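You operate a simulated robot arm through the tools that you are given. There is no shell and no other tool. Be economical: measure what you need, move in short steps, check, and stop when the job is done.

The job below is to be done with a simulated robot arm. You get a single attempt, and the scene is never put back.

Task
Wash the dye off the teal slide at the basin, then dry it on the plate at the 50 mark.
Fine: it lies on the white ribs; tap and warming plate end off; the slide stays on the plate.
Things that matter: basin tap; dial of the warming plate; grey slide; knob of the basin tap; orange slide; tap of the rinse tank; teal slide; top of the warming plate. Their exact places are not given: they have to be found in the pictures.

The check looks at the end state, three seconds after you hand in, the way a careful person would. Anything else that was tipped, shoved, dropped, spilled or broken makes it a failure.

Robot
A 7-joint arm with a two-finger parallel gripper on a trunk, on a base that drives. Base frame: it is fixed to the floor where the robot stands at the start and does not move with it; the origin is under the middle of the robot, x ahead of it, y to its left, z up. Readings come in mm, degrees, newtons and seconds.
With the tool pointing down near the work surface it reaches from about 340 to 780 mm from the robot's upright axis, wherever it stands. Its first joint turns from -166.0 to 166.0 degrees. Places, roughly: basin tap [500, -100, 900]; dial of the warming plate [300, -1900, 800]; grey slide, orange slide, teal slide [-1250, 0, 750]; knob of the basin tap [500, -100, 800]; tap of the rinse tank [500, -700, 800]; top of the warming plate [400, -1900, 800]. Payload 3.91 kg.
The tool frame sits at the grasp point between the pads (the TCP): z along the fingers, y along the line on which they close. The tips reach 30 mm beyond it. The gripper opens to 110 mm. The fingers are 20 mm wide and 10 mm thick; the gripper's body (48 by 112 mm) begins 55 mm behind the TCP.
Orientation is that of the tool frame in the base frame, as a unit quaternion [x, y, z, w]. With the fingers straight down and closing along the base's y, the tool's x points along the base's -x, its y along +y and its z along -z.

Tools
- The arm moves only by the tool drive_tool. Its argument "deltas" is one flat list of numbers, 7 for each row, row after row: the shift along the tool's x, y, z in mm, then the turn, a rotation vector about the tool's x, y, z in degrees, then the closure in counts, from 0 (fully open) to 255 (shut). In form: [dx, dy, dz, wx, wy, wz, jaw, dx, dy, dz, wx, wy, wz, jaw, ...]. A call has 1 to 20 rows; each row is the pose to reach, as a shift and turn from the pose commanded when the call began, along the tool's axes at that moment. Each row takes 0.2 s and may step no farther than 50 mm and 8.6 degrees from the row before; otherwise, or with a gripper value out of range, the whole call is refused. A pose out of reach is approached as far as the arm can. The call stops where the force on the tool passes 40 N (or 10 N more than at its start, if that is more) or the arm is blocked; 0.2 s more then pass. Each finger travels about 153 mm/s and halts on what it meets, pressing with about 24 N; the grip force reading is that of the motor and also rises with nothing between the fingers. The clock runs only during rows and for 0.2 s after the last one: add rows that repeat a pose to give the fingers time. The reply holds the time, the measured pose of the TCP, the force on the tool along the base axes, the opening and the grip force, in the units named above and with some noise, with the torque about the TCP (base axes, N m) and any sound that the robot's microphone picked up.
- Cameras (640 x 400 px; columns grow to the right, rows downward): "scene" is now at [-3.5, 113.2, 1444.7]; the picture's right is [-0.45, -0.89, 0.00], its down [-0.63, 0.32, -0.71] and it looks along [0.63, -0.32, -0.71] (base axes); focal length 264 px, centre (320, 200). "wrist" rides on the gripper at [77, 7, -114] in the tool frame; the picture's right is [-0.09, 1.00, 0.00], its down [-0.80, -0.07, -0.59] and it looks along [-0.59, -0.05, 0.80] (tool axes); focal length 270 px, centre (320, 200).
- get_image(camera): a new picture of that camera. No time passes.
- slide_trunk(by): slides the trunk up (or, below 0, down) by that many mm; the arm and the scene camera ride with it, the base frame stays. It gives what a move gives, with no picture.
- drive_base(legs): drives the robot by 1 to 6 legs, each [ahead, turn to the left] in mm and degrees, along the robot's own axes; the way and the turn of a leg run together, so that a leg with both is an arc; at most 1500 mm and 180 degrees a leg. The arm and the cameras ride along, it lands a little off, and it stops where it bumps. It gives what a move gives.
- head_to(pan, tilt): turns the head with the scene camera to pan (to the left, within 155 degrees either way) and tilt (down, from -29 to 69), counted from straight ahead of the robot. It gives what a move gives.
- locate(camera, pixels): for up to 12 pixels [column, row] of the newest picture of that camera ("zoom" is the newest enlarged one), the place [x, y, z] in the base frame of the surface seen there, good to about 2 mm. No time passes.
- enlarge(camera, box): a new picture of the part [left, top, right, bottom] of that camera's present view, enlarged. No time passes.
- hand_in(): hands the job in; it is judged then, once.

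Work in short steps. Measure before you move; look again where a grasp or a placing could have gone wrong, and mend it. You have 80 turns and 68 pictures in all, those below and enlarged ones among them. Open the gripper and draw the arm clear of the work before you hand the job in, unless the task says otherwise; then end with one line.

The tools are called after "Emit:" by a JSON object that holds its "op" and its "data". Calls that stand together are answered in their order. drive_tool: Moves the arm, as the interface text tells. Its arguments: {"type":"object","properties":{"deltas":{"type":"array"}},"required":["deltas"]} The other tools are called the same way: slide_trunk (by) slides the trunk up or down; drive_base (legs) drives the base; head_to (pan, tilt) turns the head that bears the scene camera; get_image (camera) takes a picture; locate (camera, pixels) gives the place of the surface under pixels of a picture; enlarge (camera, box) takes an enlarged picture of a part of a camera's view; hand_in () hands the job in.

At the start:

```text
t: 0.0
tool_pos: [395.6, -199.7, 1109.5]
tool_rot: [0.0, 1.0, -0.001, 0.0]
contact_force: [0.2, 0.1, 0.3]
ft_torque: [0.04, 0.02, 0.0]
width: 109.7
finger_force: 0.1
trunk travel left (down, up): [-425.0, 185.0]
robot x, y, heading: [-0.2, 1.2, 0.0]
head pan, tilt: [-26.9, 45.2]
```

scene: 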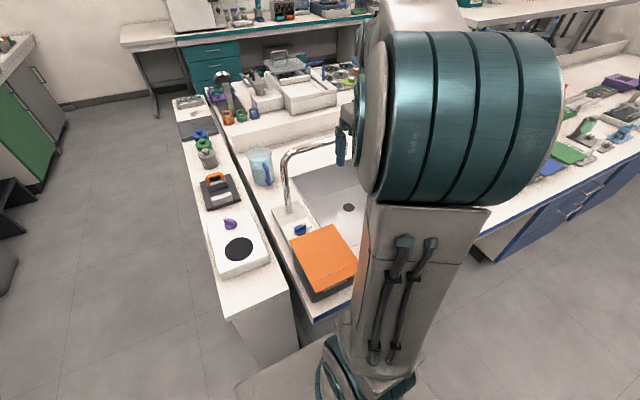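
wrist: 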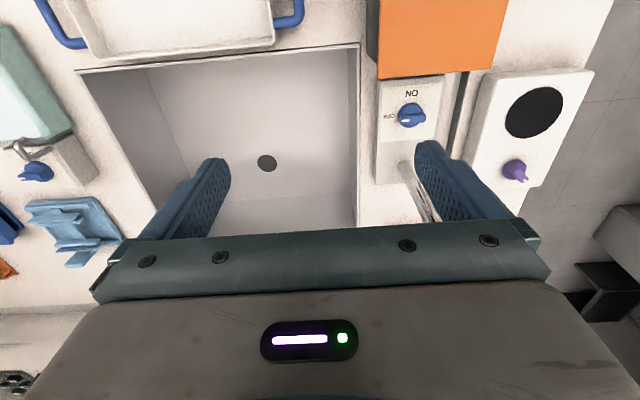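

The wrist view shows the basin with its drain at (267,163) and the tap knob at (411,116), marked ON. I measure these, then turn the head to look behind at the slides.

Emit:
{"op": "locate", "data": {"camera": "wrist", "pixels": [[411, 116], [403, 119], [422, 114], [412, 93], [388, 117], [267, 163], [80, 72], [360, 45], [357, 225], [430, 200], [380, 130], [440, 85]]}}

Emit:
{"op": "enlarge", "data": {"camera": "wrist", "box": [340, 60, 500, 220]}}

Emit:
{"op": "head_to", "data": {"pan": 155, "tilt": 35}}

Emit:
{"op": "get_image", "data": {"camera": "scene"}}

```text
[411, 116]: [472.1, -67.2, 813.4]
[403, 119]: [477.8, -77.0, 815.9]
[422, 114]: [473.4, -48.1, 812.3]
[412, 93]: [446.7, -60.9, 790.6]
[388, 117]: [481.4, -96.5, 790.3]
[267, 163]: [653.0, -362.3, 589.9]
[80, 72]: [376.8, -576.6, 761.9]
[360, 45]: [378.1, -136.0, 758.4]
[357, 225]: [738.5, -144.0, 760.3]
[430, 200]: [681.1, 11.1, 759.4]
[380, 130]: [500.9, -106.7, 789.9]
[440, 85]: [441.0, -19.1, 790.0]
```

```text
2.50 times, centred on (420, 140) of wrist
```

zoom: 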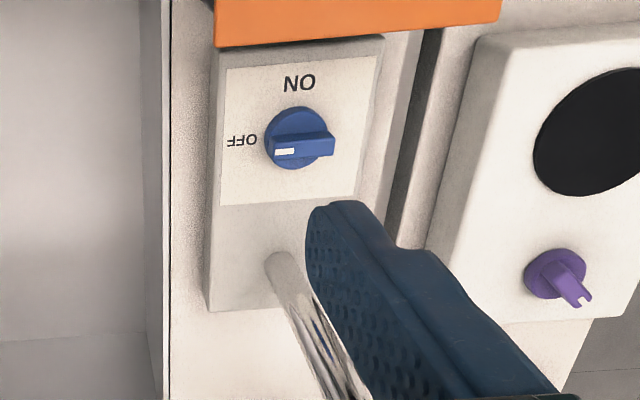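

```text
t: 2.7
tool_pos: [396.2, -200.7, 1108.4]
tool_rot: [0.0, 1.0, 0.0, 0.0]
contact_force: [0.1, -0.1, 0.8]
ft_torque: [0.01, 0.01, -0.01]
width: 110.1
finger_force: 0.1
trunk travel left (down, up): [-425.0, 185.0]
robot x, y, heading: [4.1, 2.8, 0.0]
head pan, tilt: [154.7, 35.0]
```

```text
64 pictures are left
```

scene: 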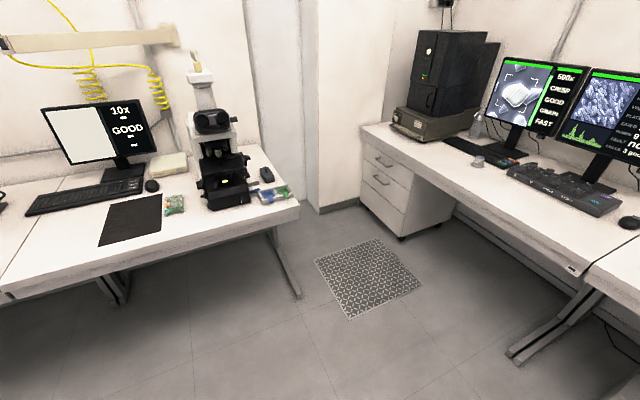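

The knob mark points at OFF (along -y), and ON lies toward -x. I check the left bench for slides, around (270,192) and (172,205).

Emit:
{"op": "locate", "data": {"camera": "scene", "pixels": [[130, 220], [270, 192], [174, 204], [30, 245]]}}

Emit:
{"op": "head_to", "data": {"pan": -155, "tilt": 40}}

Emit:
{"op": "get_image", "data": {"camera": "scene"}}

Emit:
{"op": "head_to", "data": {"pan": -80, "tilt": 35}}

Emit:
{"op": "get_image", "data": {"camera": "scene"}}

```text
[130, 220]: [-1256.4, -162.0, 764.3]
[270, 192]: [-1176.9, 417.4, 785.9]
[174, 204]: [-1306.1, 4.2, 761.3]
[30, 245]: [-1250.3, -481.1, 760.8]
```

```text
t: 6.9
tool_pos: [395.5, -200.0, 1111.1]
tool_rot: [0.0, 1.0, 0.0, 0.0]
contact_force: [0.0, 0.4, -0.6]
ft_torque: [0.01, 0.02, 0.01]
width: 109.9
finger_force: 0.1
trunk travel left (down, up): [-425.0, 185.0]
robot x, y, heading: [-3.6, -1.1, 0.0]
head pan, tilt: [-154.7, 40.0]
```

```text
63 pictures are left
```

scene: 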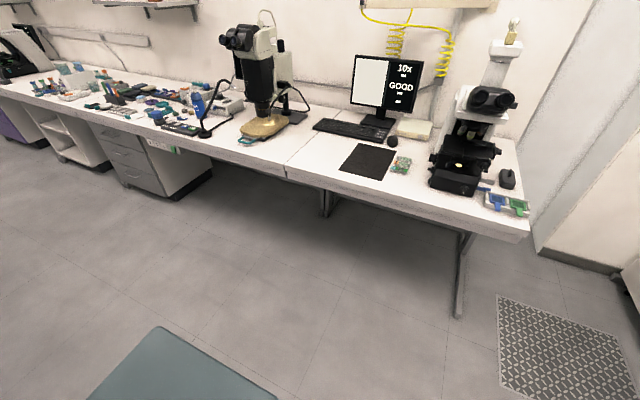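

```text
t: 8.4
tool_pos: [396.0, -200.3, 1108.6]
tool_rot: [0.0, 1.0, 0.0, 0.0]
contact_force: [-0.7, -0.3, -1.1]
ft_torque: [-0.03, 0.03, -0.01]
width: 110.0
finger_force: 0.1
trunk travel left (down, up): [-425.0, 185.0]
robot x, y, heading: [2.3, 1.0, -0.1]
head pan, tilt: [-80.0, 35.0]
```

```text
62 pictures are left
```

scene: 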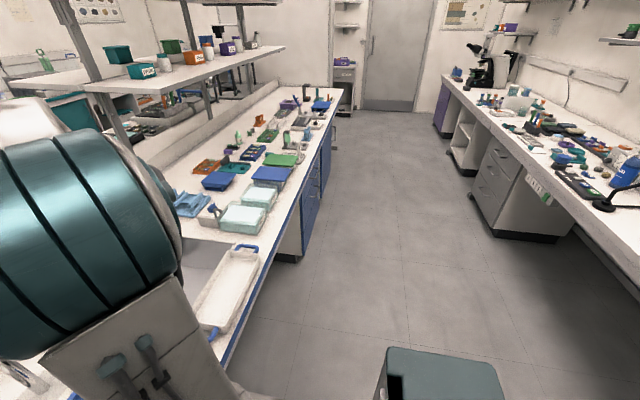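

The slides seem to be the small coloured patch beside the black mat, near (-1306, 4). I back off the bench, turn around and look.

Emit:
{"op": "drive_base", "data": {"legs": [[-250, 0], [0, 180]]}}

Emit:
{"op": "head_to", "data": {"pan": 0, "tilt": 40}}

Emit:
{"op": "get_image", "data": {"camera": "scene"}}

Emit:
{"op": "get_image", "data": {"camera": "wrist"}}

```text
t: 17.5
tool_pos: [-643.0, 204.1, 1110.2]
tool_rot: [1.0, -0.005, -0.001, 0.0]
contact_force: [0.2, -0.1, 0.3]
ft_torque: [0.04, 0.0, 0.01]
width: 110.1
finger_force: 0.1
trunk travel left (down, up): [-425.0, 185.0]
robot x, y, heading: [-250.1, -0.3, 179.4]
head pan, tilt: [-80.0, 35.0]
```

```text
t: 19.1
tool_pos: [-643.1, 204.8, 1110.0]
tool_rot: [1.0, -0.004, 0.0, 0.0]
contact_force: [0.7, 0.1, 0.2]
ft_torque: [-0.03, 0.04, 0.0]
width: 109.9
finger_force: 0.1
trunk travel left (down, up): [-425.0, 185.0]
robot x, y, heading: [-250.4, -0.9, 179.4]
head pan, tilt: [0.0, 40.0]
```

```text
61 pictures are left
```

scene: 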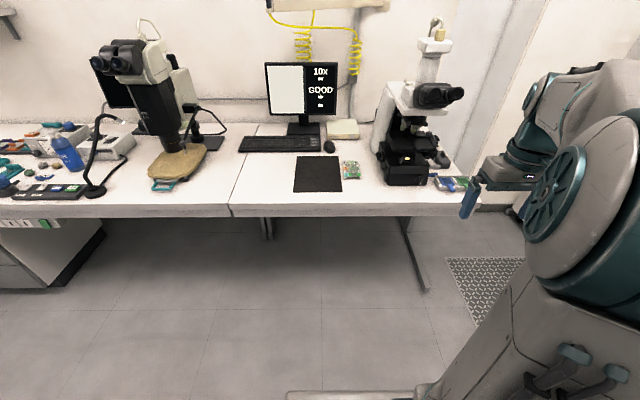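

```text
60 pictures are left
```

wrist: 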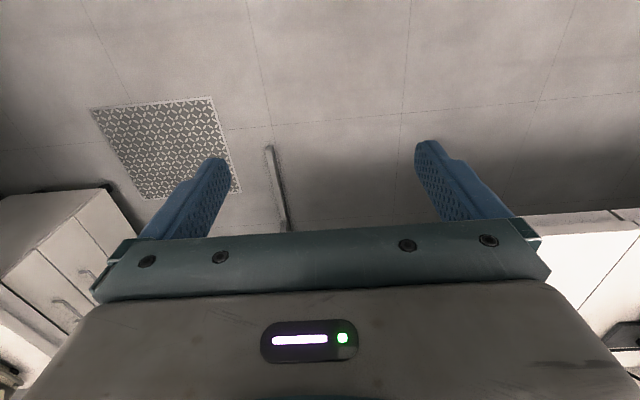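

I enlarge the bench area to find the slides.

Emit:
{"op": "enlarge", "data": {"camera": "scene", "box": [280, 130, 480, 230]}}

Emit:
{"op": "enlarge", "data": {"camera": "scene", "box": [0, 110, 220, 220]}}

```text
3.20 times, centred on (380, 180) of scene
```

zoom: 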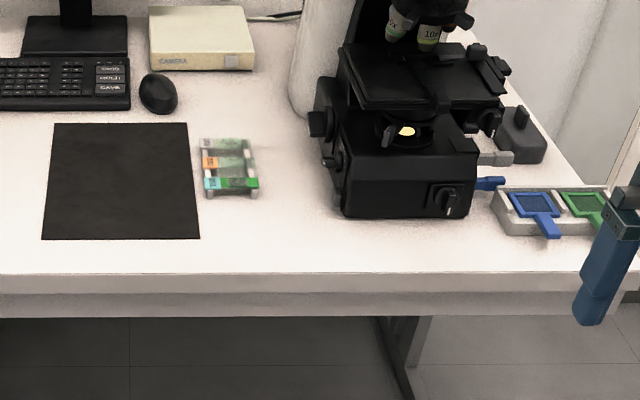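

```text
2.91 times, centred on (110, 165) of scene
```

zoom: 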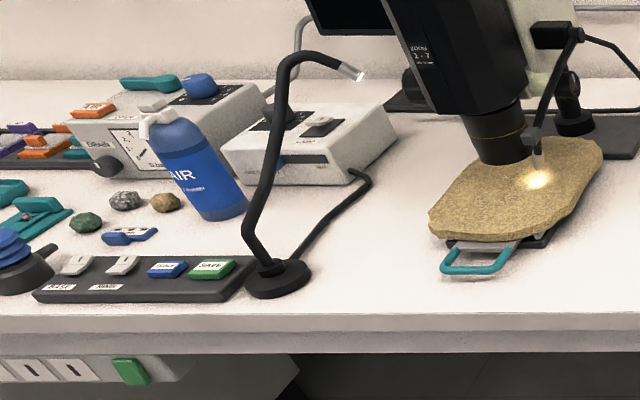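

The slides stand in a small rack right of the black mat (zoom (230,165)). I bring the tool in front of the robot (+y in tool axes), away from the microscope, before driving up.

Emit:
{"op": "drive_tool", "data": {"deltas": [0, 50, 0, 0, 0, 0, 0, 0, 100, 0, 0, 0, 0, 0, 0, 150, 0, 0, 0, 0, 0, 0, 200, 0, 0, 0, 0, 0]}}

Emit:
{"op": "drive_base", "data": {"legs": [[400, 0]]}}

Emit:
{"op": "head_to", "data": {"pan": 0, "tilt": 50}}

Emit:
{"op": "get_image", "data": {"camera": "scene"}}

Emit:
{"op": "get_image", "data": {"camera": "wrist"}}

```text
t: 20.1
tool_pos: [-642.9, 1.0, 1108.2]
tool_rot: [1.0, -0.006, 0.0, -0.001]
contact_force: [0.0, -0.4, -0.1]
ft_torque: [-0.02, -0.02, 0.02]
width: 109.9
finger_force: 0.0
trunk travel left (down, up): [-425.0, 185.0]
robot x, y, heading: [-252.9, -0.3, 179.5]
head pan, tilt: [0.0, 40.0]
```

```text
t: 22.6
tool_pos: [-1057.3, 11.5, 1109.0]
tool_rot: [1.0, -0.009, 0.0, 0.0]
contact_force: [0.3, 0.2, -0.5]
ft_torque: [-0.02, 0.02, 0.01]
width: 109.8
finger_force: 0.1
trunk travel left (down, up): [-425.0, 185.0]
robot x, y, heading: [-664.9, 5.0, 178.9]
head pan, tilt: [0.0, 40.0]
```

```text
t: 23.3
tool_pos: [-1056.2, 9.7, 1108.8]
tool_rot: [1.0, -0.01, -0.001, 0.0]
contact_force: [-0.4, -0.5, 0.5]
ft_torque: [0.0, -0.01, 0.01]
width: 110.0
finger_force: 0.0
trunk travel left (down, up): [-425.0, 185.0]
robot x, y, heading: [-661.1, 7.1, 179.2]
head pan, tilt: [0.0, 50.0]
```

```text
57 pictures are left
```

scene: 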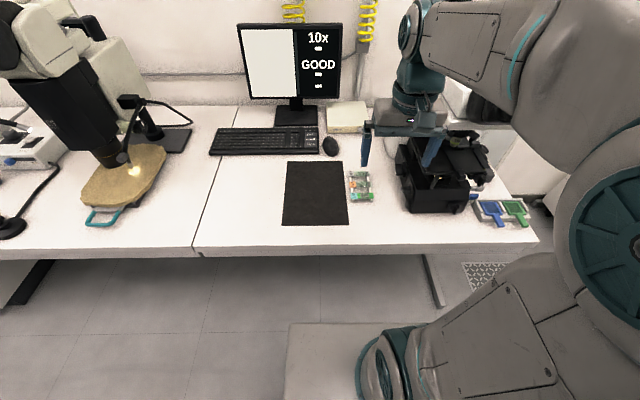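

```text
56 pictures are left
```

wrist: 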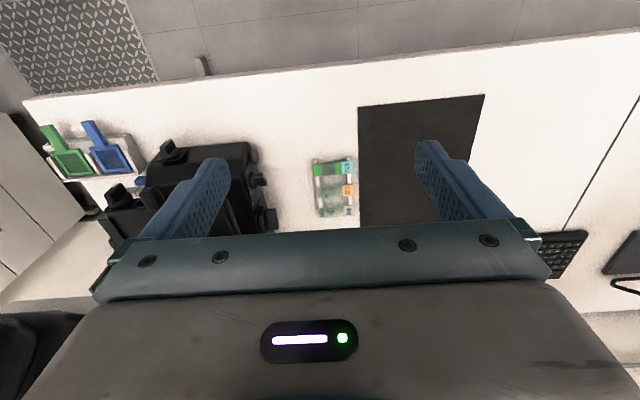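

The rack is at wrist (332,188). I enlarge it and measure.

Emit:
{"op": "enlarge", "data": {"camera": "wrist", "box": [292, 145, 372, 225]}}

Emit:
{"op": "enlarge", "data": {"camera": "scene", "box": [330, 155, 400, 215]}}

Emit:
{"op": "locate", "data": {"camera": "wrist", "pixels": [[315, 165], [352, 160], [317, 216], [355, 213], [332, 168], [347, 191], [332, 205], [347, 170], [335, 187]]}}

```text
5.00 times, centred on (332, 185) of wrist
```

zoom: 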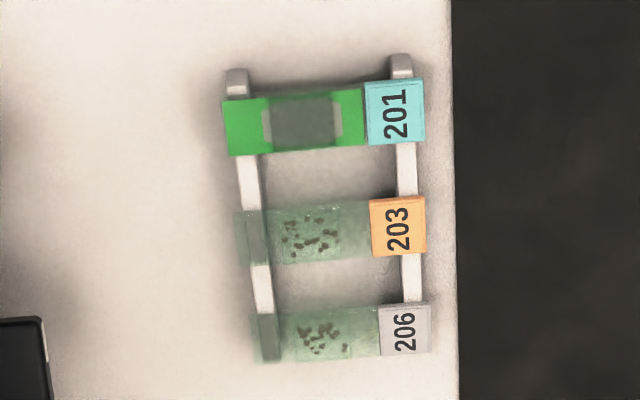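

```text
6.67 times, centred on (365, 185) of scene
```

zoom: 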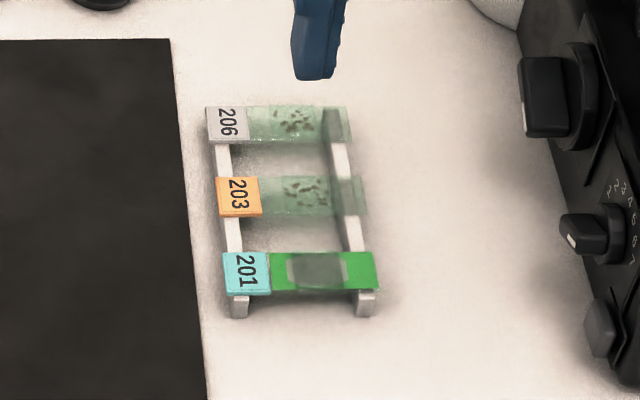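

```text
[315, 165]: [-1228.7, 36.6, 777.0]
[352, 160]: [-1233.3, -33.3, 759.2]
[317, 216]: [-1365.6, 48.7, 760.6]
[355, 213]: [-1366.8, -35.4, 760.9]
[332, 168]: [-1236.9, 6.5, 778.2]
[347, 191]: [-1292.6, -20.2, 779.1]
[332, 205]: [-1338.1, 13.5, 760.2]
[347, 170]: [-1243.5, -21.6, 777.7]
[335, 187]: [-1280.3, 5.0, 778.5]
```

The teal slide "201" lies across two rails at x≈-1238, z≈778, with its label at the -y end. A slide in hand would block the tap knob, so I go back and open the basin tap first.

Emit:
{"op": "drive_base", "data": {"legs": [[-400, 0], [0, -179], [230, 0]]}}

Emit:
{"op": "head_to", "data": {"pan": -10, "tilt": 50}}

Emit:
{"op": "get_image", "data": {"camera": "scene"}}

Emit:
{"op": "get_image", "data": {"camera": "wrist"}}

```text
t: 34.4
tool_pos: [362.4, 24.8, 1108.7]
tool_rot: [-0.019, 1.0, 0.0, 0.0]
contact_force: [-0.6, -0.1, 0.3]
ft_torque: [0.01, 0.0, 0.02]
width: 110.1
finger_force: 0.0
trunk travel left (down, up): [-425.0, 185.0]
robot x, y, heading: [-30.2, 6.7, 2.0]
head pan, tilt: [0.0, 50.0]
```

```text
t: 35.1
tool_pos: [362.6, 25.4, 1108.0]
tool_rot: [-0.018, 1.0, 0.0, 0.0]
contact_force: [-0.2, 0.2, -0.2]
ft_torque: [-0.04, -0.02, -0.04]
width: 110.1
finger_force: 0.1
trunk travel left (down, up): [-425.0, 185.0]
robot x, y, heading: [-28.9, 10.1, 1.7]
head pan, tilt: [-10.0, 50.0]
```

```text
53 pictures are left
```

scene: 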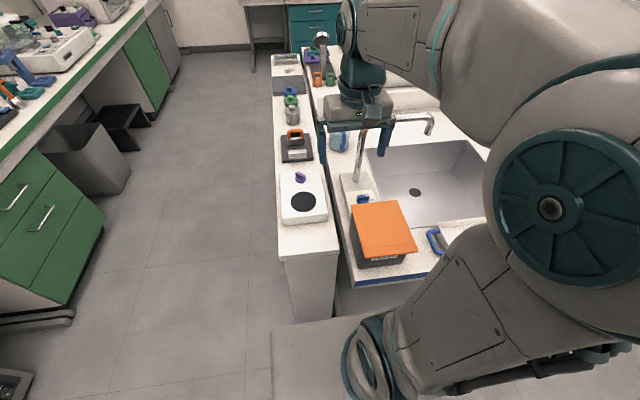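

```text
52 pictures are left
```

wrist: 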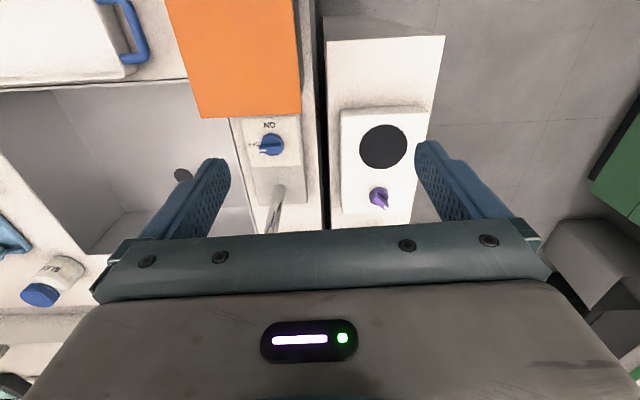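

The tap rises from about wrist (275,210) and its spout ends at scene (428,130). I measure the spout, pillar and knob.

Emit:
{"op": "locate", "data": {"camera": "scene", "pixels": [[429, 131], [427, 116], [400, 119], [370, 126], [358, 175], [362, 150], [362, 198], [370, 203], [396, 252], [356, 210]]}}

Emit:
{"op": "locate", "data": {"camera": "wrist", "pixels": [[270, 144], [262, 147], [281, 141], [279, 190], [200, 115], [300, 100], [240, 120], [248, 146]]}}

Emit:
{"op": "enlarge", "data": {"camera": "scene", "box": [310, 95, 450, 225]}}

Emit:
{"op": "enlarge", "data": {"camera": "wrist", "box": [230, 110, 310, 190]}}

```text
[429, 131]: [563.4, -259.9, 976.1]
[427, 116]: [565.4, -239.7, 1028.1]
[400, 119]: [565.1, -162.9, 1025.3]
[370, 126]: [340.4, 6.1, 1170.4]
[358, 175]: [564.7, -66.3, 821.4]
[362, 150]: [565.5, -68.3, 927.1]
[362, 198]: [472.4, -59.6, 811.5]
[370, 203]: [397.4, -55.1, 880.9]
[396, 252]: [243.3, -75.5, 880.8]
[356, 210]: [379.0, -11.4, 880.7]
```

```text
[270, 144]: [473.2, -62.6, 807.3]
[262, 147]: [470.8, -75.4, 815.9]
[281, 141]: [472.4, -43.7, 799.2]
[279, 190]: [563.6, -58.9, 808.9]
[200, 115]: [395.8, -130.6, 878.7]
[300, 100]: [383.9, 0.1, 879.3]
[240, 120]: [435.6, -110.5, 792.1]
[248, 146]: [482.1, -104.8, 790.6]
```

```text
3.08 times, centred on (380, 160) of scene
```

zoom: 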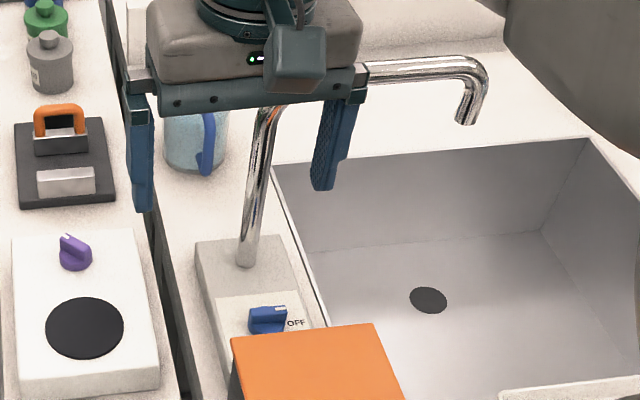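

```text
5.00 times, centred on (270, 150) of wrist
```

zoom: 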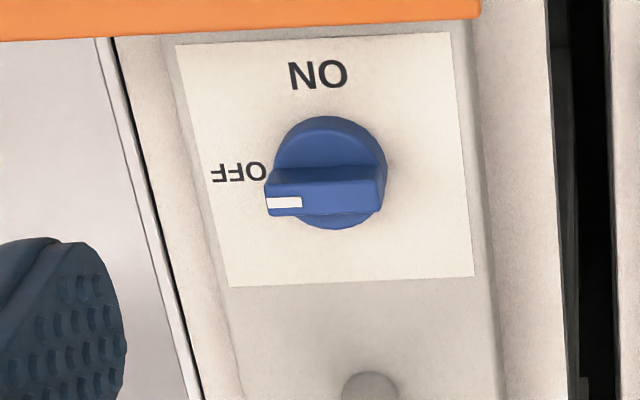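

Outlet at about (565,-258,970), pillar at (565,-67). I measure the knob's bar finely in the zoom.

Emit:
{"op": "locate", "data": {"camera": "zoom", "pixels": [[270, 202], [330, 200], [380, 198], [330, 210], [330, 190], [330, 175], [330, 125], [330, 222], [290, 140], [375, 140], [382, 190], [284, 202]]}}

```text
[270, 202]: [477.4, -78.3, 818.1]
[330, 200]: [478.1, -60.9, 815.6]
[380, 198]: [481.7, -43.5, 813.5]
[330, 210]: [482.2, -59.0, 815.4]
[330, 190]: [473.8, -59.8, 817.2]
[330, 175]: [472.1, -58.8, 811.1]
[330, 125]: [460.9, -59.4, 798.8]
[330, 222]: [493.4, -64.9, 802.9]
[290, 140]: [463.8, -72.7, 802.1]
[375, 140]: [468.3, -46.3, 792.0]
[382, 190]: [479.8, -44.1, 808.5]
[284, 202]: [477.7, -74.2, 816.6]
```

The bar is centred at (478,-61), runs along y, and its top is at z 816. I move above it while turning the tool so that the camera points to -y, with the jaw half closed.

Emit:
{"op": "drive_tool", "data": {"deltas": [-10, -8, 10, 0, 0, -8, 116, -20, -16, 20, 0, 0, -16, 116, -31, -25, 30, 0, 0, -24, 116, -41, -33, 40, 0, 0, -32, 116, -51, -41, 50, 0, 0, -40, 116, -61, -49, 60, 0, 0, -48, 116, -71, -58, 70, 0, 0, -56, 116, -82, -66, 80, 0, 0, -64, 116, -92, -74, 90, 0, 0, -72, 116, -102, -82, 100, 0, 0, -80, 116, -112.3, -90.5, 110, 0, 0, -87.9, 116, -112.3, -90.5, 110, 0, 0, -87.9, 116]}}

Emit:
{"op": "get_image", "data": {"camera": "wrist"}}

```text
t: 37.7
tool_pos: [476.6, -63.4, 998.7]
tool_rot: [0.708, -0.706, 0.0, 0.001]
contact_force: [0.4, 0.2, -0.1]
ft_torque: [0.0, -0.03, 0.0]
width: 59.8
finger_force: 0.0
trunk travel left (down, up): [-425.0, 185.0]
robot x, y, heading: [-27.8, 8.4, 2.1]
head pan, tilt: [-10.0, 50.0]
```

```text
49 pictures are left
```

wrist: 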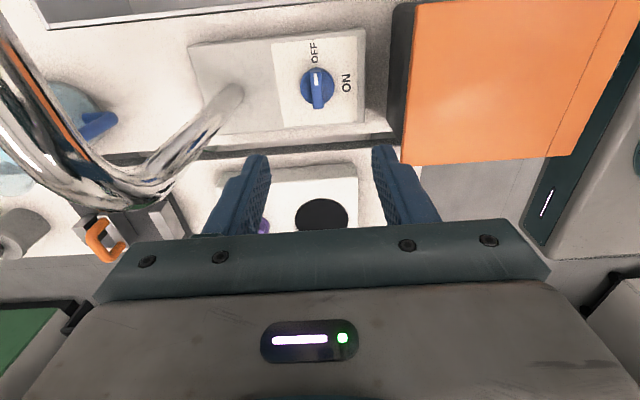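

Aligned over the knob and clear of the pillar. I descend so that the tips straddle the bar, then close.

Emit:
{"op": "drive_tool", "data": {"deltas": [-1, -1, 45, 0, 0, 0, 116, -2, -1, 90, 0, 0, 0, 116, -2, -1, 130, 0, 0, 0, 116, -2, -1, 150, 0, 0, 0, 116, -2, -1, 164, 0, 0, 0, 116]}}

Emit:
{"op": "drive_tool", "data": {"deltas": [0, 0, 0, 0, 0, 0, 220, 0, 0, 0, 0, 0, 0, 240, 0, 0, 0, 0, 0, 0, 240]}}

Emit:
{"op": "get_image", "data": {"camera": "scene"}}

```text
t: 38.9
tool_pos: [478.7, -60.3, 833.7]
tool_rot: [-0.706, 0.708, 0.0, 0.001]
contact_force: [-0.9, 0.1, -0.8]
ft_torque: [-0.01, 0.01, 0.0]
width: 60.1
finger_force: 0.1
trunk travel left (down, up): [-425.0, 185.0]
robot x, y, heading: [-32.8, 10.4, 2.0]
head pan, tilt: [-10.0, 50.0]
```

```text
t: 39.7
tool_pos: [479.9, -60.2, 833.0]
tool_rot: [0.707, -0.707, 0.0, 0.0]
contact_force: [2.3, 1.0, -4.0]
ft_torque: [0.18, -0.11, -0.05]
width: 11.8
finger_force: 45.5
trunk travel left (down, up): [-425.0, 185.0]
robot x, y, heading: [-29.9, 11.1, 1.8]
head pan, tilt: [-10.0, 50.0]
```

```text
48 pictures are left
```

scene: 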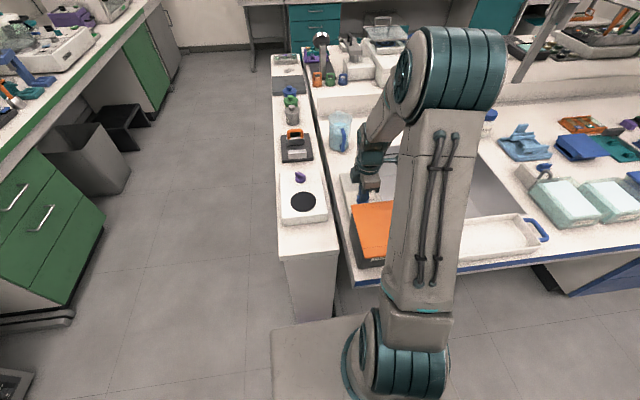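

The grip is on the 12 mm bar. I turn +90° about tool z (clockwise from above), toward ON.

Emit:
{"op": "drive_tool", "data": {"deltas": [0, 0, 0, 0, 0, 8, 240, 0, 0, 0, 0, 0, 16, 240, 0, 0, 0, 0, 0, 24, 240, 0, 0, 0, 0, 0, 32, 240, 0, 0, 0, 0, 0, 40, 240, 0, 0, 0, 0, 0, 48, 240, 0, 0, 0, 0, 0, 56, 240, 0, 0, 0, 0, 0, 64, 240, 0, 0, 0, 0, 0, 72, 240, 0, 0, 0, 0, 0, 80, 240, 0, 0, 0, 0, 0, 88, 240, 0, 0, 0, 0, 0, 90, 240]}}

Emit:
{"op": "get_image", "data": {"camera": "wrist"}}

```text
t: 42.3
tool_pos: [481.3, -62.4, 834.7]
tool_rot: [0.003, 1.0, 0.0, 0.001]
contact_force: [24.2, -30.5, -1.6]
ft_torque: [-0.83, 0.51, 0.12]
width: 11.9
finger_force: 45.1
trunk travel left (down, up): [-425.0, 185.0]
robot x, y, heading: [-29.3, 9.2, 1.8]
head pan, tilt: [-10.0, 50.0]
```

```text
47 pictures are left
```

wrist: 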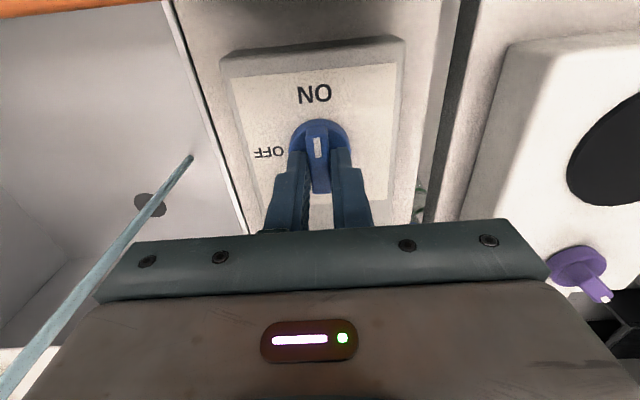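

The mark points to ON and a stream runs from the spout. I release, lift and draw back.

Emit:
{"op": "drive_tool", "data": {"deltas": [0, 0, 0, 0, 0, 0, 116, 0, 0, 0, 0, 0, 0, 116, 0, 0, -45, 0, 0, 0, 116, 0, 0, -90, 0, 0, 0, 116, 0, 0, -135, 0, 0, 0, 116, 0, 0, -180, 0, 0, 0, 116, 0, 0, -225, 0, 0, 0, 116, 40, 0, -270, 0, 0, 0, 116, 85, 30, -275, 0, 0, 0, 116, 119, 60, -275, 0, 0, 0, 116]}}

Emit:
{"op": "get_image", "data": {"camera": "scene"}}

```text
refused: row 8 steps farther than a row can; nothing moved
```

```text
46 pictures are left
```

scene: 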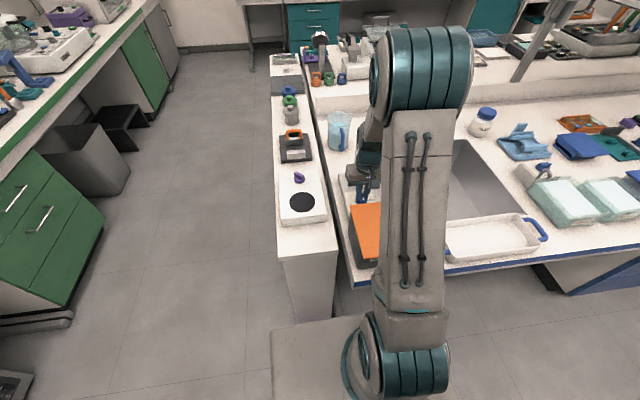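

A row was too long, so I split the motion into smaller steps.

Emit:
{"op": "drive_tool", "data": {"deltas": [0, 0, 0, 0, 0, 0, 116, 0, 0, 0, 0, 0, 0, 116, 0, 0, -45, 0, 0, 0, 116, 0, 0, -90, 0, 0, 0, 116, 0, 0, -135, 0, 0, 0, 116, 0, 0, -180, 0, 0, 0, 116, 0, 0, -225, 0, 0, 0, 116, 0, 0, -270, 0, 0, 0, 116, 40, 20, -275, 0, 0, 0, 116, 80, 40, -275, 0, 0, 0, 116, 119, 60, -275, 0, 0, 0, 116]}}

Emit:
{"op": "get_image", "data": {"camera": "wrist"}}

Emit:
{"op": "get_image", "data": {"camera": "scene"}}

```text
t: 44.7
tool_pos: [359.3, 2.8, 1107.7]
tool_rot: [0.001, 1.0, 0.0, 0.0]
contact_force: [-0.2, -0.2, 0.5]
ft_torque: [0.0, 0.01, -0.02]
width: 60.3
finger_force: 0.1
trunk travel left (down, up): [-425.0, 185.0]
robot x, y, heading: [-29.5, 7.4, 2.3]
head pan, tilt: [-10.0, 50.0]
```

```text
45 pictures are left
```

wrist: 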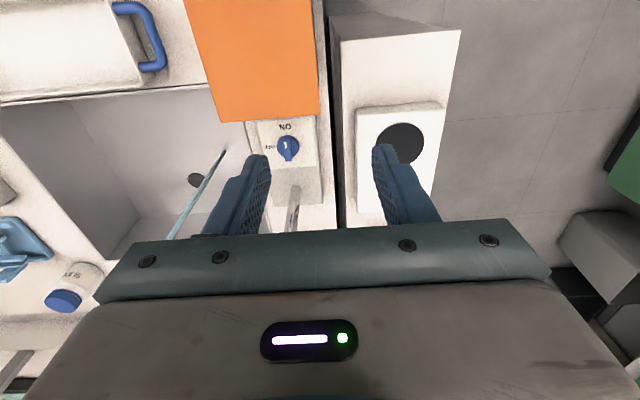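

```text
44 pictures are left
```

scene: 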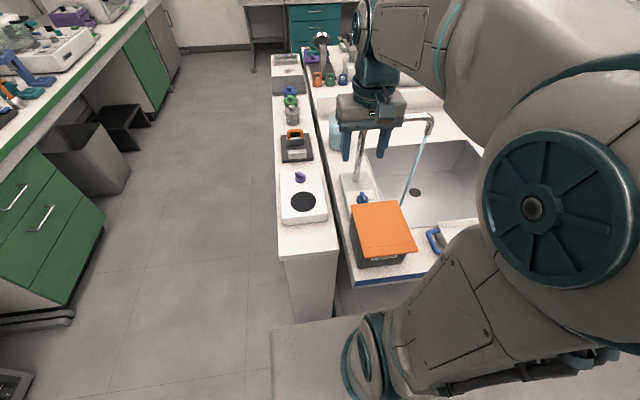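

The water runs. I locate the stream at scene (415,165) and (405,195), then drive back to the slides.

Emit:
{"op": "locate", "data": {"camera": "scene", "pixels": [[428, 136], [415, 167], [410, 183], [404, 200]]}}

Emit:
{"op": "drive_base", "data": {"legs": [[-220, 0], [0, 177], [410, 0]]}}

Emit:
{"op": "enlarge", "data": {"camera": "wrist", "box": [240, 100, 400, 220]}}

```text
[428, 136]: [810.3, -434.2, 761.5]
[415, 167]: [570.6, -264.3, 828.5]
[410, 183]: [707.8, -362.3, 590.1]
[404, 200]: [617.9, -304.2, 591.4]
```

```text
t: 55.8
tool_pos: [-1052.1, 17.2, 1107.6]
tool_rot: [1.0, -0.016, 0.0, 0.0]
contact_force: [0.6, 0.3, 0.8]
ft_torque: [0.06, 0.02, 0.01]
width: 59.8
finger_force: 0.1
trunk travel left (down, up): [-425.0, 185.0]
robot x, y, heading: [-662.0, 1.0, -179.6]
head pan, tilt: [-10.0, 50.0]
```

```text
3.33 times, centred on (320, 160) of wrist
```

zoom: 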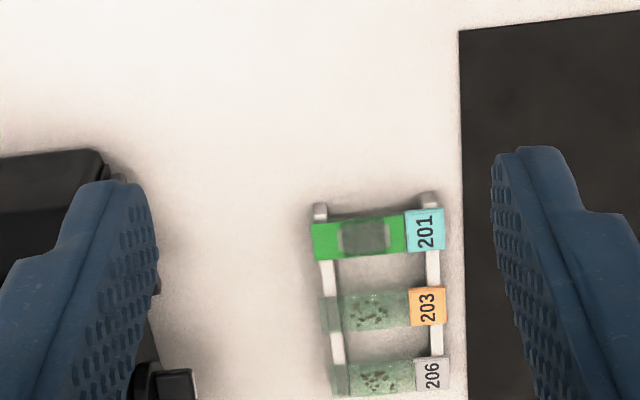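

The slide is in view at zoom (378,235). I measure the slide edges, rails and neighbour.

Emit:
{"op": "locate", "data": {"camera": "zoom", "pixels": [[425, 214], [425, 248], [407, 232], [443, 230], [316, 240], [330, 227], [330, 255], [427, 292], [427, 320], [329, 275], [432, 268], [430, 197]]}}

Emit:
{"op": "head_to", "data": {"pan": -15, "tilt": 40}}

Emit:
{"op": "drive_tool", "data": {"deltas": [0, 0, 0, 0, 0, 8, 116, 0, 0, 0, 0, 0, 16, 116, 0, 0, 0, 0, 0, 24, 116, 0, 0, 0, 0, 0, 32, 116, 0, 0, 0, 0, 0, 40, 116, 0, 0, 0, 0, 0, 48, 116, 0, 0, 0, 0, 0, 56, 116, 0, 0, 0, 0, 0, 64, 116, 0, 0, 0, 0, 0, 72, 116, -30, 0, 0, 0, 0, 80, 116, -65, 10, 0, 0, 0, 88.2, 116, -100, 18, 0, 0, 0, 88.2, 116]}}

Emit:
{"op": "get_image", "data": {"camera": "scene"}}

```text
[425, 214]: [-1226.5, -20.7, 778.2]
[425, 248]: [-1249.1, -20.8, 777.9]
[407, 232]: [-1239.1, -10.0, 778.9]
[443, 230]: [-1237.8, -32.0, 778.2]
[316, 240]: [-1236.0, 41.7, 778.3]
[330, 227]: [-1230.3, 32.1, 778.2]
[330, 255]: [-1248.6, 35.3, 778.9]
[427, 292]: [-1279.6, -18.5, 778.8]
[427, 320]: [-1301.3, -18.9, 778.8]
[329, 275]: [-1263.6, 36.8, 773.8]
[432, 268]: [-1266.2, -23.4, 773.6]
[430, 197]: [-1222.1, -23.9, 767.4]
```

```text
t: 56.5
tool_pos: [-1052.0, 16.7, 1108.1]
tool_rot: [1.0, -0.016, 0.0, 0.001]
contact_force: [0.4, 0.5, 0.0]
ft_torque: [-0.01, 0.0, -0.04]
width: 60.0
finger_force: 0.1
trunk travel left (down, up): [-425.0, 185.0]
robot x, y, heading: [-664.2, -2.3, -179.6]
head pan, tilt: [-15.0, 40.0]
```

```text
t: 59.1
tool_pos: [-1154.7, 1.3, 1103.8]
tool_rot: [-0.707, 0.707, 0.0, 0.0]
contact_force: [0.1, 0.7, -0.4]
ft_torque: [-0.02, 0.0, -0.02]
width: 60.2
finger_force: 0.1
trunk travel left (down, up): [-425.0, 185.0]
robot x, y, heading: [-661.9, 0.0, -179.5]
head pan, tilt: [-15.0, 40.0]
```

```text
42 pictures are left
```

scene: 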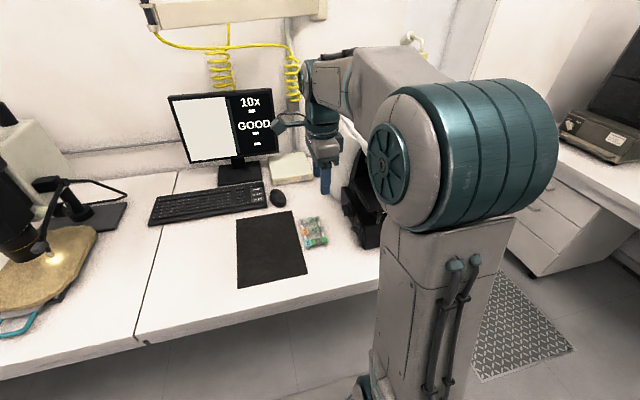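

The slide spans x -1226..-1250 and y -32..42, with its top at z 778.5. I check how the arm clears the microscope before descending.

Emit:
{"op": "locate", "data": {"camera": "scene", "pixels": [[410, 38], [357, 215], [350, 165], [355, 130], [323, 150], [340, 75], [400, 60], [347, 190]]}}

Emit:
{"op": "enlarge", "data": {"camera": "scene", "box": [260, 20, 440, 260]}}

```text
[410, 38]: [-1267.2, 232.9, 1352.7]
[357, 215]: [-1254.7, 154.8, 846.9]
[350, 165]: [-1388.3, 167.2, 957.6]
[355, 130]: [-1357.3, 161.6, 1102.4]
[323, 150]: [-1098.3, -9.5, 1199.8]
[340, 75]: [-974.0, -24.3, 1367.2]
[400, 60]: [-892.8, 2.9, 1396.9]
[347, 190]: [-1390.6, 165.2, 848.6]
```

```text
1.67 times, centred on (350, 140) of scene
```

zoom: 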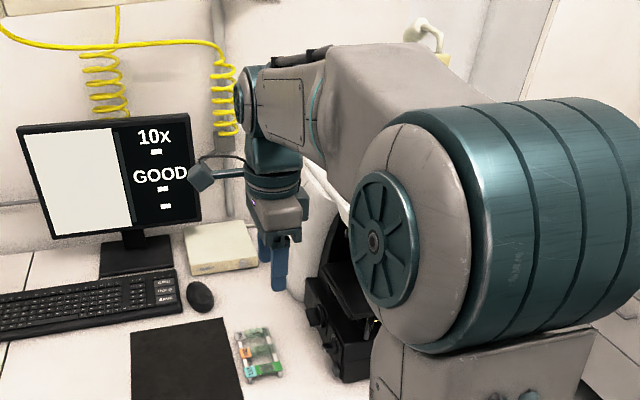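

The microscope starts at y≥150 and the forearm stays near y≈0, so it is clear. I move above the slide and down to z≈860 with the jaw at 40 mm.

Emit:
{"op": "drive_tool", "data": {"deltas": [4, 40, 15, 0, 0, 0, 162, 7.3, 83.3, 30, 0, 0, 0, 162, 7.3, 83.3, 78, 0, 0, 0, 162, 7.3, 83.3, 126, 0, 0, 0, 162, 7.3, 83.3, 174, 0, 0, 0, 162, 7.3, 83.3, 222, 0, 0, 0, 162, 7.3, 83.3, 244, 0, 0, 0, 162, 7.3, 83.3, 244, 0, 0, 0, 162]}}

Emit:
{"op": "get_image", "data": {"camera": "wrist"}}

Emit:
{"op": "enlarge", "data": {"camera": "scene", "box": [260, 150, 380, 270]}}

```text
t: 61.0
tool_pos: [-1235.2, -7.3, 861.8]
tool_rot: [-0.706, 0.708, 0.001, 0.0]
contact_force: [-0.3, 0.1, -0.1]
ft_torque: [-0.03, -0.01, 0.0]
width: 40.2
finger_force: 0.1
trunk travel left (down, up): [-425.0, 185.0]
robot x, y, heading: [-660.9, 1.8, -179.6]
head pan, tilt: [-15.0, 40.0]
```

```text
40 pictures are left
```

wrist: 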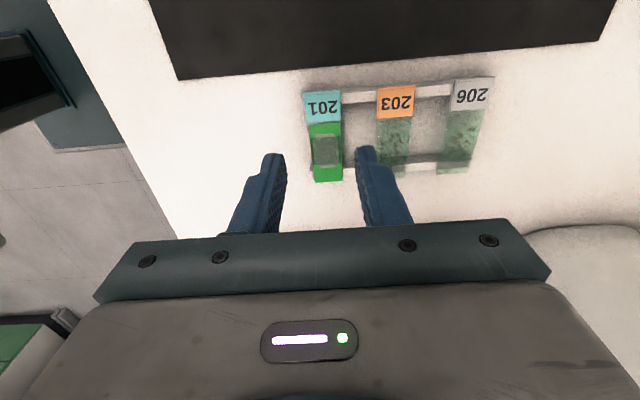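

```text
3.33 times, centred on (320, 210) of scene
```

zoom: 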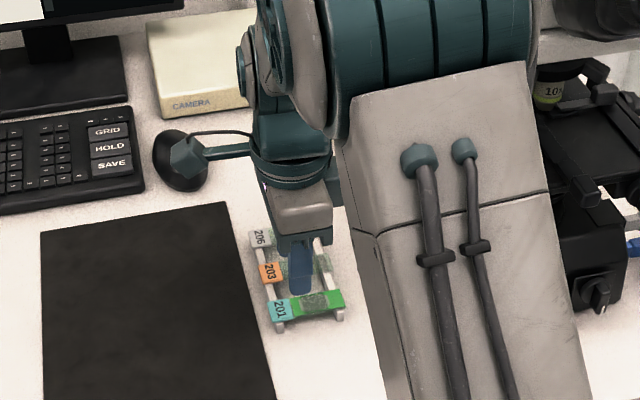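

I refine the slide position from this closer view.

Emit:
{"op": "locate", "data": {"camera": "wrist", "pixels": [[307, 108], [339, 108], [323, 94], [311, 150], [341, 150], [328, 180], [378, 105], [412, 104], [360, 97], [359, 165]]}}

```text
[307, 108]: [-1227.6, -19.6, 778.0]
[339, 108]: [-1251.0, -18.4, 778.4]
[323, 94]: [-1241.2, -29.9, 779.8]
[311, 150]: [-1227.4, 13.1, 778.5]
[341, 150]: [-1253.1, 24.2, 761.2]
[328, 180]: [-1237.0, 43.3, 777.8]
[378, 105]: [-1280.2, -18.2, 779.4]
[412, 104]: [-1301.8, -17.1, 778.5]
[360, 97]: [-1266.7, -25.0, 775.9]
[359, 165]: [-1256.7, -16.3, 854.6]
```

The slide's centre is x≈-1238.7. I descend to TCP z≈800 with a 2 mm correction.

Emit:
{"op": "drive_tool", "data": {"deltas": [-1, 2, 30, 0, 0, 0, 162, -1, 2, 45, 0, 0, 0, 162, -1, 2, 55, 0, 0, 0, 162, -1, 2, 61, 0, 0, 0, 162]}}

Emit:
{"op": "get_image", "data": {"camera": "wrist"}}

```text
t: 62.0
tool_pos: [-1239.7, -5.0, 803.6]
tool_rot: [0.708, -0.706, 0.0, 0.0]
contact_force: [0.0, 0.3, -0.5]
ft_torque: [0.03, 0.02, -0.01]
width: 40.3
finger_force: 0.0
trunk travel left (down, up): [-425.0, 185.0]
robot x, y, heading: [-664.4, 1.1, -179.6]
head pan, tilt: [-15.0, 40.0]
```

```text
38 pictures are left
```

wrist: 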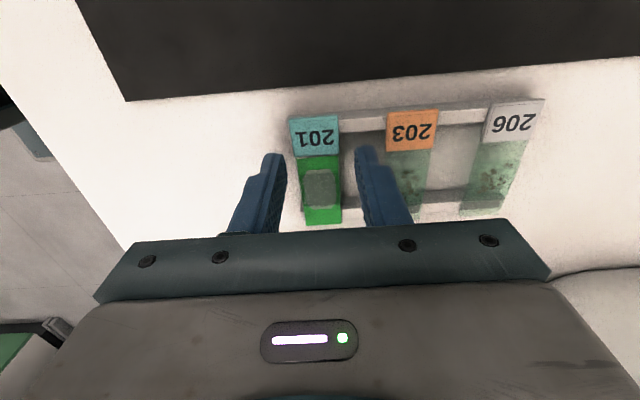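

The fingers straddle the slide. I lower 2 mm more and close gently.

Emit:
{"op": "drive_tool", "data": {"deltas": [0, 0, 2.5, 0, 0, 0, 162, 0, 0, 2.5, 0, 0, 0, 185, 0, 0, 2.5, 0, 0, 0, 200, 0, 0, 2.5, 0, 0, 0, 215, 0, 0, 2.5, 0, 0, 0, 215]}}

Emit:
{"op": "enlarge", "data": {"camera": "wrist", "box": [240, 90, 400, 240]}}

```text
t: 63.1
tool_pos: [-1239.1, -4.5, 802.1]
tool_rot: [-0.707, 0.707, 0.001, 0.0]
contact_force: [-0.8, -0.2, 1.3]
ft_torque: [0.0, -0.01, 0.02]
width: 24.6
finger_force: 23.8
trunk travel left (down, up): [-425.0, 185.0]
robot x, y, heading: [-662.4, -1.5, -179.5]
head pan, tilt: [-15.0, 40.0]
```

```text
2.67 times, centred on (320, 165) of wrist
```

zoom: 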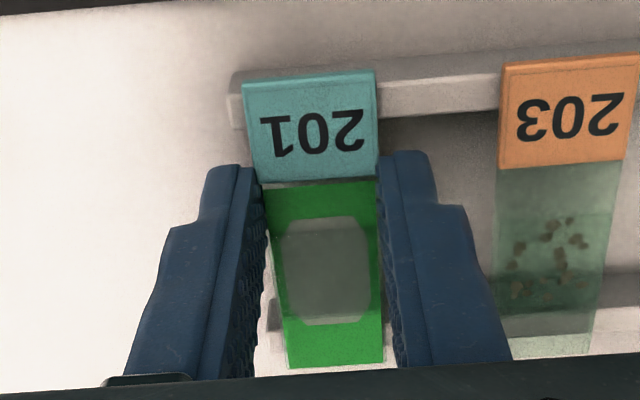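

Held at 24.6 mm. I lift straight up slowly, then draw back.

Emit:
{"op": "drive_tool", "data": {"deltas": [0, 0, -10, 0, 0, 0, 215, 0, 0, -25, 0, 0, 0, 215, 0, 0, -50, 0, 0, 0, 215, 0, 0, -80, 0, 0, 0, 215, 0, 0, -120, 0, 0, 0, 215, 0, 0, -160, 0, 0, 0, 215, 0, 0, -200, 0, 0, 0, 215, 0, 0, -240, 0, 0, 0, 215, 0, 0, -280, 0, 0, 0, 215, 0, -40, -300, 0, 0, 0, 215, 0, -80, -300, 0, 0, 0, 215, 0, -120, -300, 0, 0, 0, 215, 0, -160, -300, 0, 0, 0, 215]}}

Emit:
{"op": "get_image", "data": {"camera": "wrist"}}

Emit:
{"op": "enlarge", "data": {"camera": "scene", "box": [240, 120, 400, 280]}}

```text
t: 66.0
tool_pos: [-1078.9, -4.1, 1103.4]
tool_rot: [0.707, -0.707, 0.0, 0.0]
contact_force: [0.7, 0.3, 0.3]
ft_torque: [-0.02, -0.02, 0.03]
width: 17.3
finger_force: 0.0
trunk travel left (down, up): [-425.0, 185.0]
robot x, y, heading: [-661.1, 2.5, -179.5]
head pan, tilt: [-15.0, 40.0]
```

```text
36 pictures are left
```

wrist: 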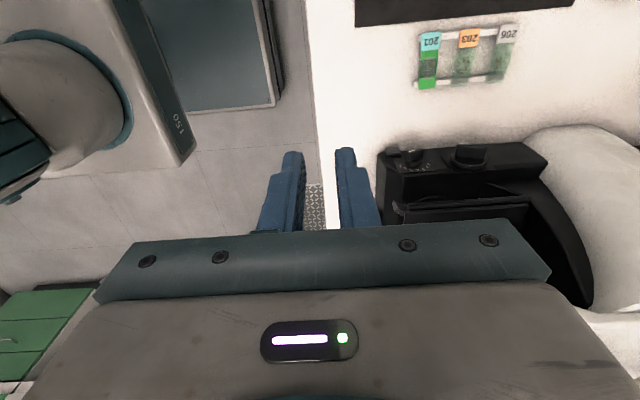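

```text
2.50 times, centred on (320, 200) of scene
```

zoom: 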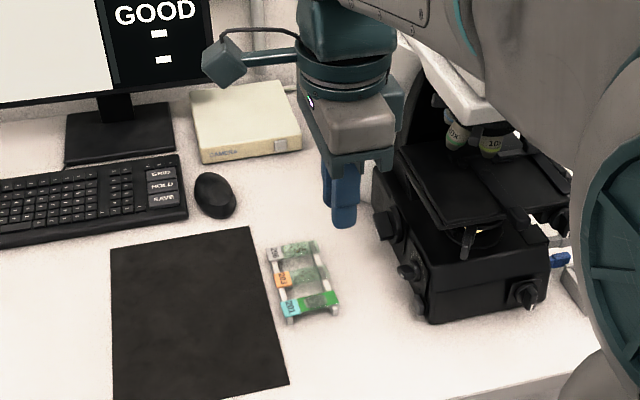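

The slide slipped out and still lies in the rack, so the grip was too shallow. I go back above it with the jaw open to 40 mm and re-measure.

Emit:
{"op": "drive_tool", "data": {"deltas": [0, 40, 0, 0, 0, 0, 162, 0, 80, 0, 0, 0, 0, 162, 0, 120, 0, 0, 0, 0, 162, 0, 160, 0, 0, 0, 0, 162, 0, 160, 45, 0, 0, 0, 162, 0, 160, 90, 0, 0, 0, 162, 0, 160, 135, 0, 0, 0, 162, 0, 160, 180, 0, 0, 0, 162, 0, 160, 225, 0, 0, 0, 162, 0, 160, 242, 0, 0, 0, 162, 0, 160, 242, 0, 0, 0, 162]}}

Emit:
{"op": "enlarge", "data": {"camera": "wrist", "box": [280, 70, 400, 200]}}

```text
t: 68.3
tool_pos: [-1237.0, -4.7, 857.2]
tool_rot: [-0.707, 0.708, -0.001, 0.0]
contact_force: [-0.3, -0.3, -0.2]
ft_torque: [0.01, 0.01, 0.01]
width: 40.3
finger_force: 0.0
trunk travel left (down, up): [-425.0, 185.0]
robot x, y, heading: [-662.4, 0.9, -179.7]
head pan, tilt: [-15.0, 40.0]
```

```text
3.08 times, centred on (340, 135) of wrist
```

zoom: 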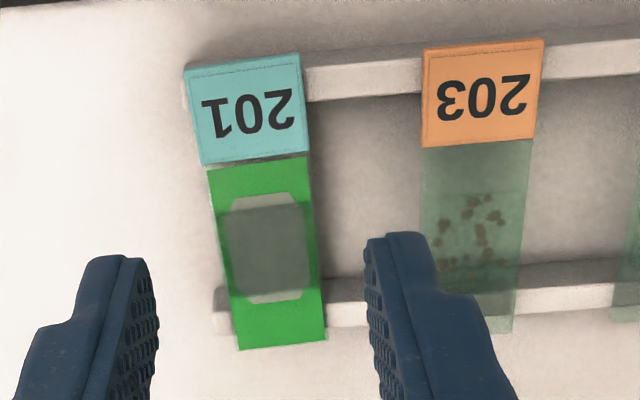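

The slide has not moved. This time I go 6 mm deeper (tips ≈ z 765) and close harder.

Emit:
{"op": "locate", "data": {"camera": "zoom", "pixels": [[192, 110], [303, 105], [213, 220], [312, 220], [282, 345], [245, 58], [340, 80], [150, 330]]}}

Emit:
{"op": "drive_tool", "data": {"deltas": [0, 0, 30, 0, 0, 0, 162, 0, 1, 50, 0, 0, 0, 162, 0, 1.5, 60, 0, 0, 0, 162, 0, 1.5, 64, 0, 0, 0, 162, 0, 1.5, 64, 0, 0, 0, 162]}}

```text
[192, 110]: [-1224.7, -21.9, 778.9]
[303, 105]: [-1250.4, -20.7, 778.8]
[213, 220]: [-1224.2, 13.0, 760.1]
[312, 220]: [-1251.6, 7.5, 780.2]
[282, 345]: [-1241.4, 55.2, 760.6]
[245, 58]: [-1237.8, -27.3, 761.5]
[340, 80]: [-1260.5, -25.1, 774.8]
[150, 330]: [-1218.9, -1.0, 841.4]
```

```text
t: 69.5
tool_pos: [-1237.6, -5.3, 793.0]
tool_rot: [-0.707, 0.707, 0.001, 0.001]
contact_force: [-0.2, -0.5, -0.4]
ft_torque: [0.0, 0.0, -0.01]
width: 40.0
finger_force: 0.1
trunk travel left (down, up): [-425.0, 185.0]
robot x, y, heading: [-663.7, -2.2, -179.7]
head pan, tilt: [-15.0, 40.0]
```

Tips are at about z 764, free of the bench. I close to 235 and lift 25 mm to test.

Emit:
{"op": "drive_tool", "data": {"deltas": [0, 0, 0, 0, 0, 0, 185, 0, 0, 0, 0, 0, 0, 205, 0, 0, 0, 0, 0, 0, 235, 0, 0, 0, 0, 0, 0, 245, 0, 0, -5, 0, 0, 0, 245, 0, 0, -12, 0, 0, 0, 245, 0, 0, -25, 0, 0, 0, 245]}}

Emit:
{"op": "enlarge", "data": {"camera": "wrist", "box": [240, 80, 400, 240]}}

```text
t: 71.2
tool_pos: [-1238.7, -4.2, 819.5]
tool_rot: [0.707, -0.707, 0.001, 0.001]
contact_force: [0.7, -0.3, -0.7]
ft_torque: [0.02, -0.01, -0.01]
width: 24.8
finger_force: 24.1
trunk travel left (down, up): [-425.0, 185.0]
robot x, y, heading: [-663.5, 0.4, -179.7]
head pan, tilt: [-15.0, 40.0]
```

```text
2.50 times, centred on (320, 160) of wrist
```

zoom: 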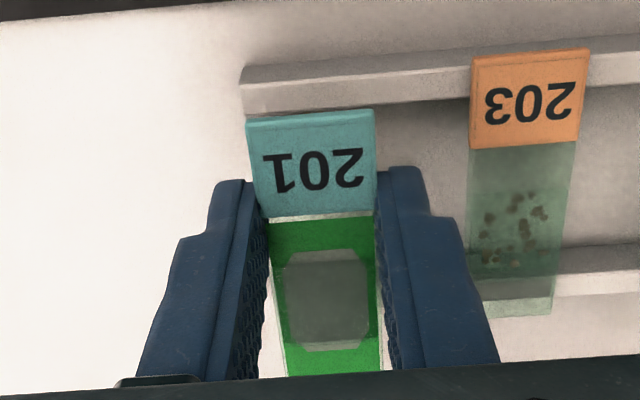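

Held now: the rack is empty at the 201 place. I lift fully and draw back.

Emit:
{"op": "drive_tool", "data": {"deltas": [0, 0, -20, 0, 0, 0, 245, 0, 0, -45, 0, 0, 0, 245, 0, 0, -80, 0, 0, 0, 245, 0, 0, -115, 0, 0, 0, 245, 0, 0, -150, 0, 0, 0, 245, 0, 0, -190, 0, 0, 0, 245, 0, 0, -230, 0, 0, 0, 245, 0, 0, -260, 0, 0, 0, 245, 0, -30, -282, 0, 0, 0, 245, 0, -70, -282, 0, 0, 0, 245, 0, -110, -282, 0, 0, 0, 245, 0, -150, -282, 0, 0, 0, 245, 0, -180, -282, 0, 0, 0, 245]}}

Emit:
{"op": "drive_base", "data": {"legs": [[-400, 0]]}}

Emit:
{"op": "get_image", "data": {"camera": "wrist"}}

```text
t: 74.0
tool_pos: [-1058.7, -3.8, 1099.6]
tool_rot: [0.708, -0.707, 0.0, 0.0]
contact_force: [-0.3, 0.2, 0.6]
ft_torque: [0.0, 0.02, -0.01]
width: 24.5
finger_force: 23.8
trunk travel left (down, up): [-425.0, 185.0]
robot x, y, heading: [-657.3, -0.8, -179.7]
head pan, tilt: [-15.0, 40.0]
```

```text
t: 76.5
tool_pos: [-656.4, 0.5, 1100.7]
tool_rot: [-0.703, 0.711, -0.001, 0.0]
contact_force: [-0.2, -0.5, -1.2]
ft_torque: [0.0, -0.01, 0.01]
width: 24.5
finger_force: 24.2
trunk travel left (down, up): [-425.0, 185.0]
robot x, y, heading: [-259.7, -1.1, 179.8]
head pan, tilt: [-15.0, 40.0]
```

```text
32 pictures are left
```

wrist: 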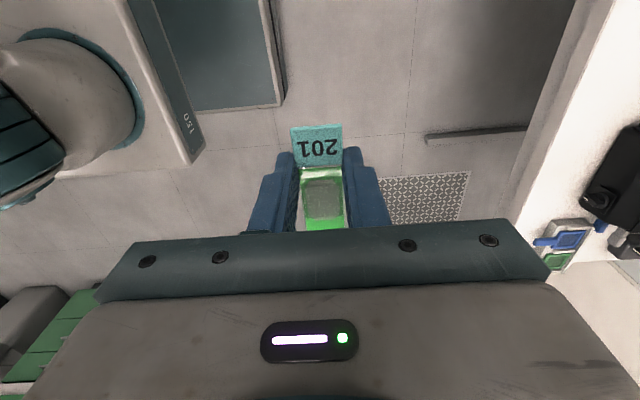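

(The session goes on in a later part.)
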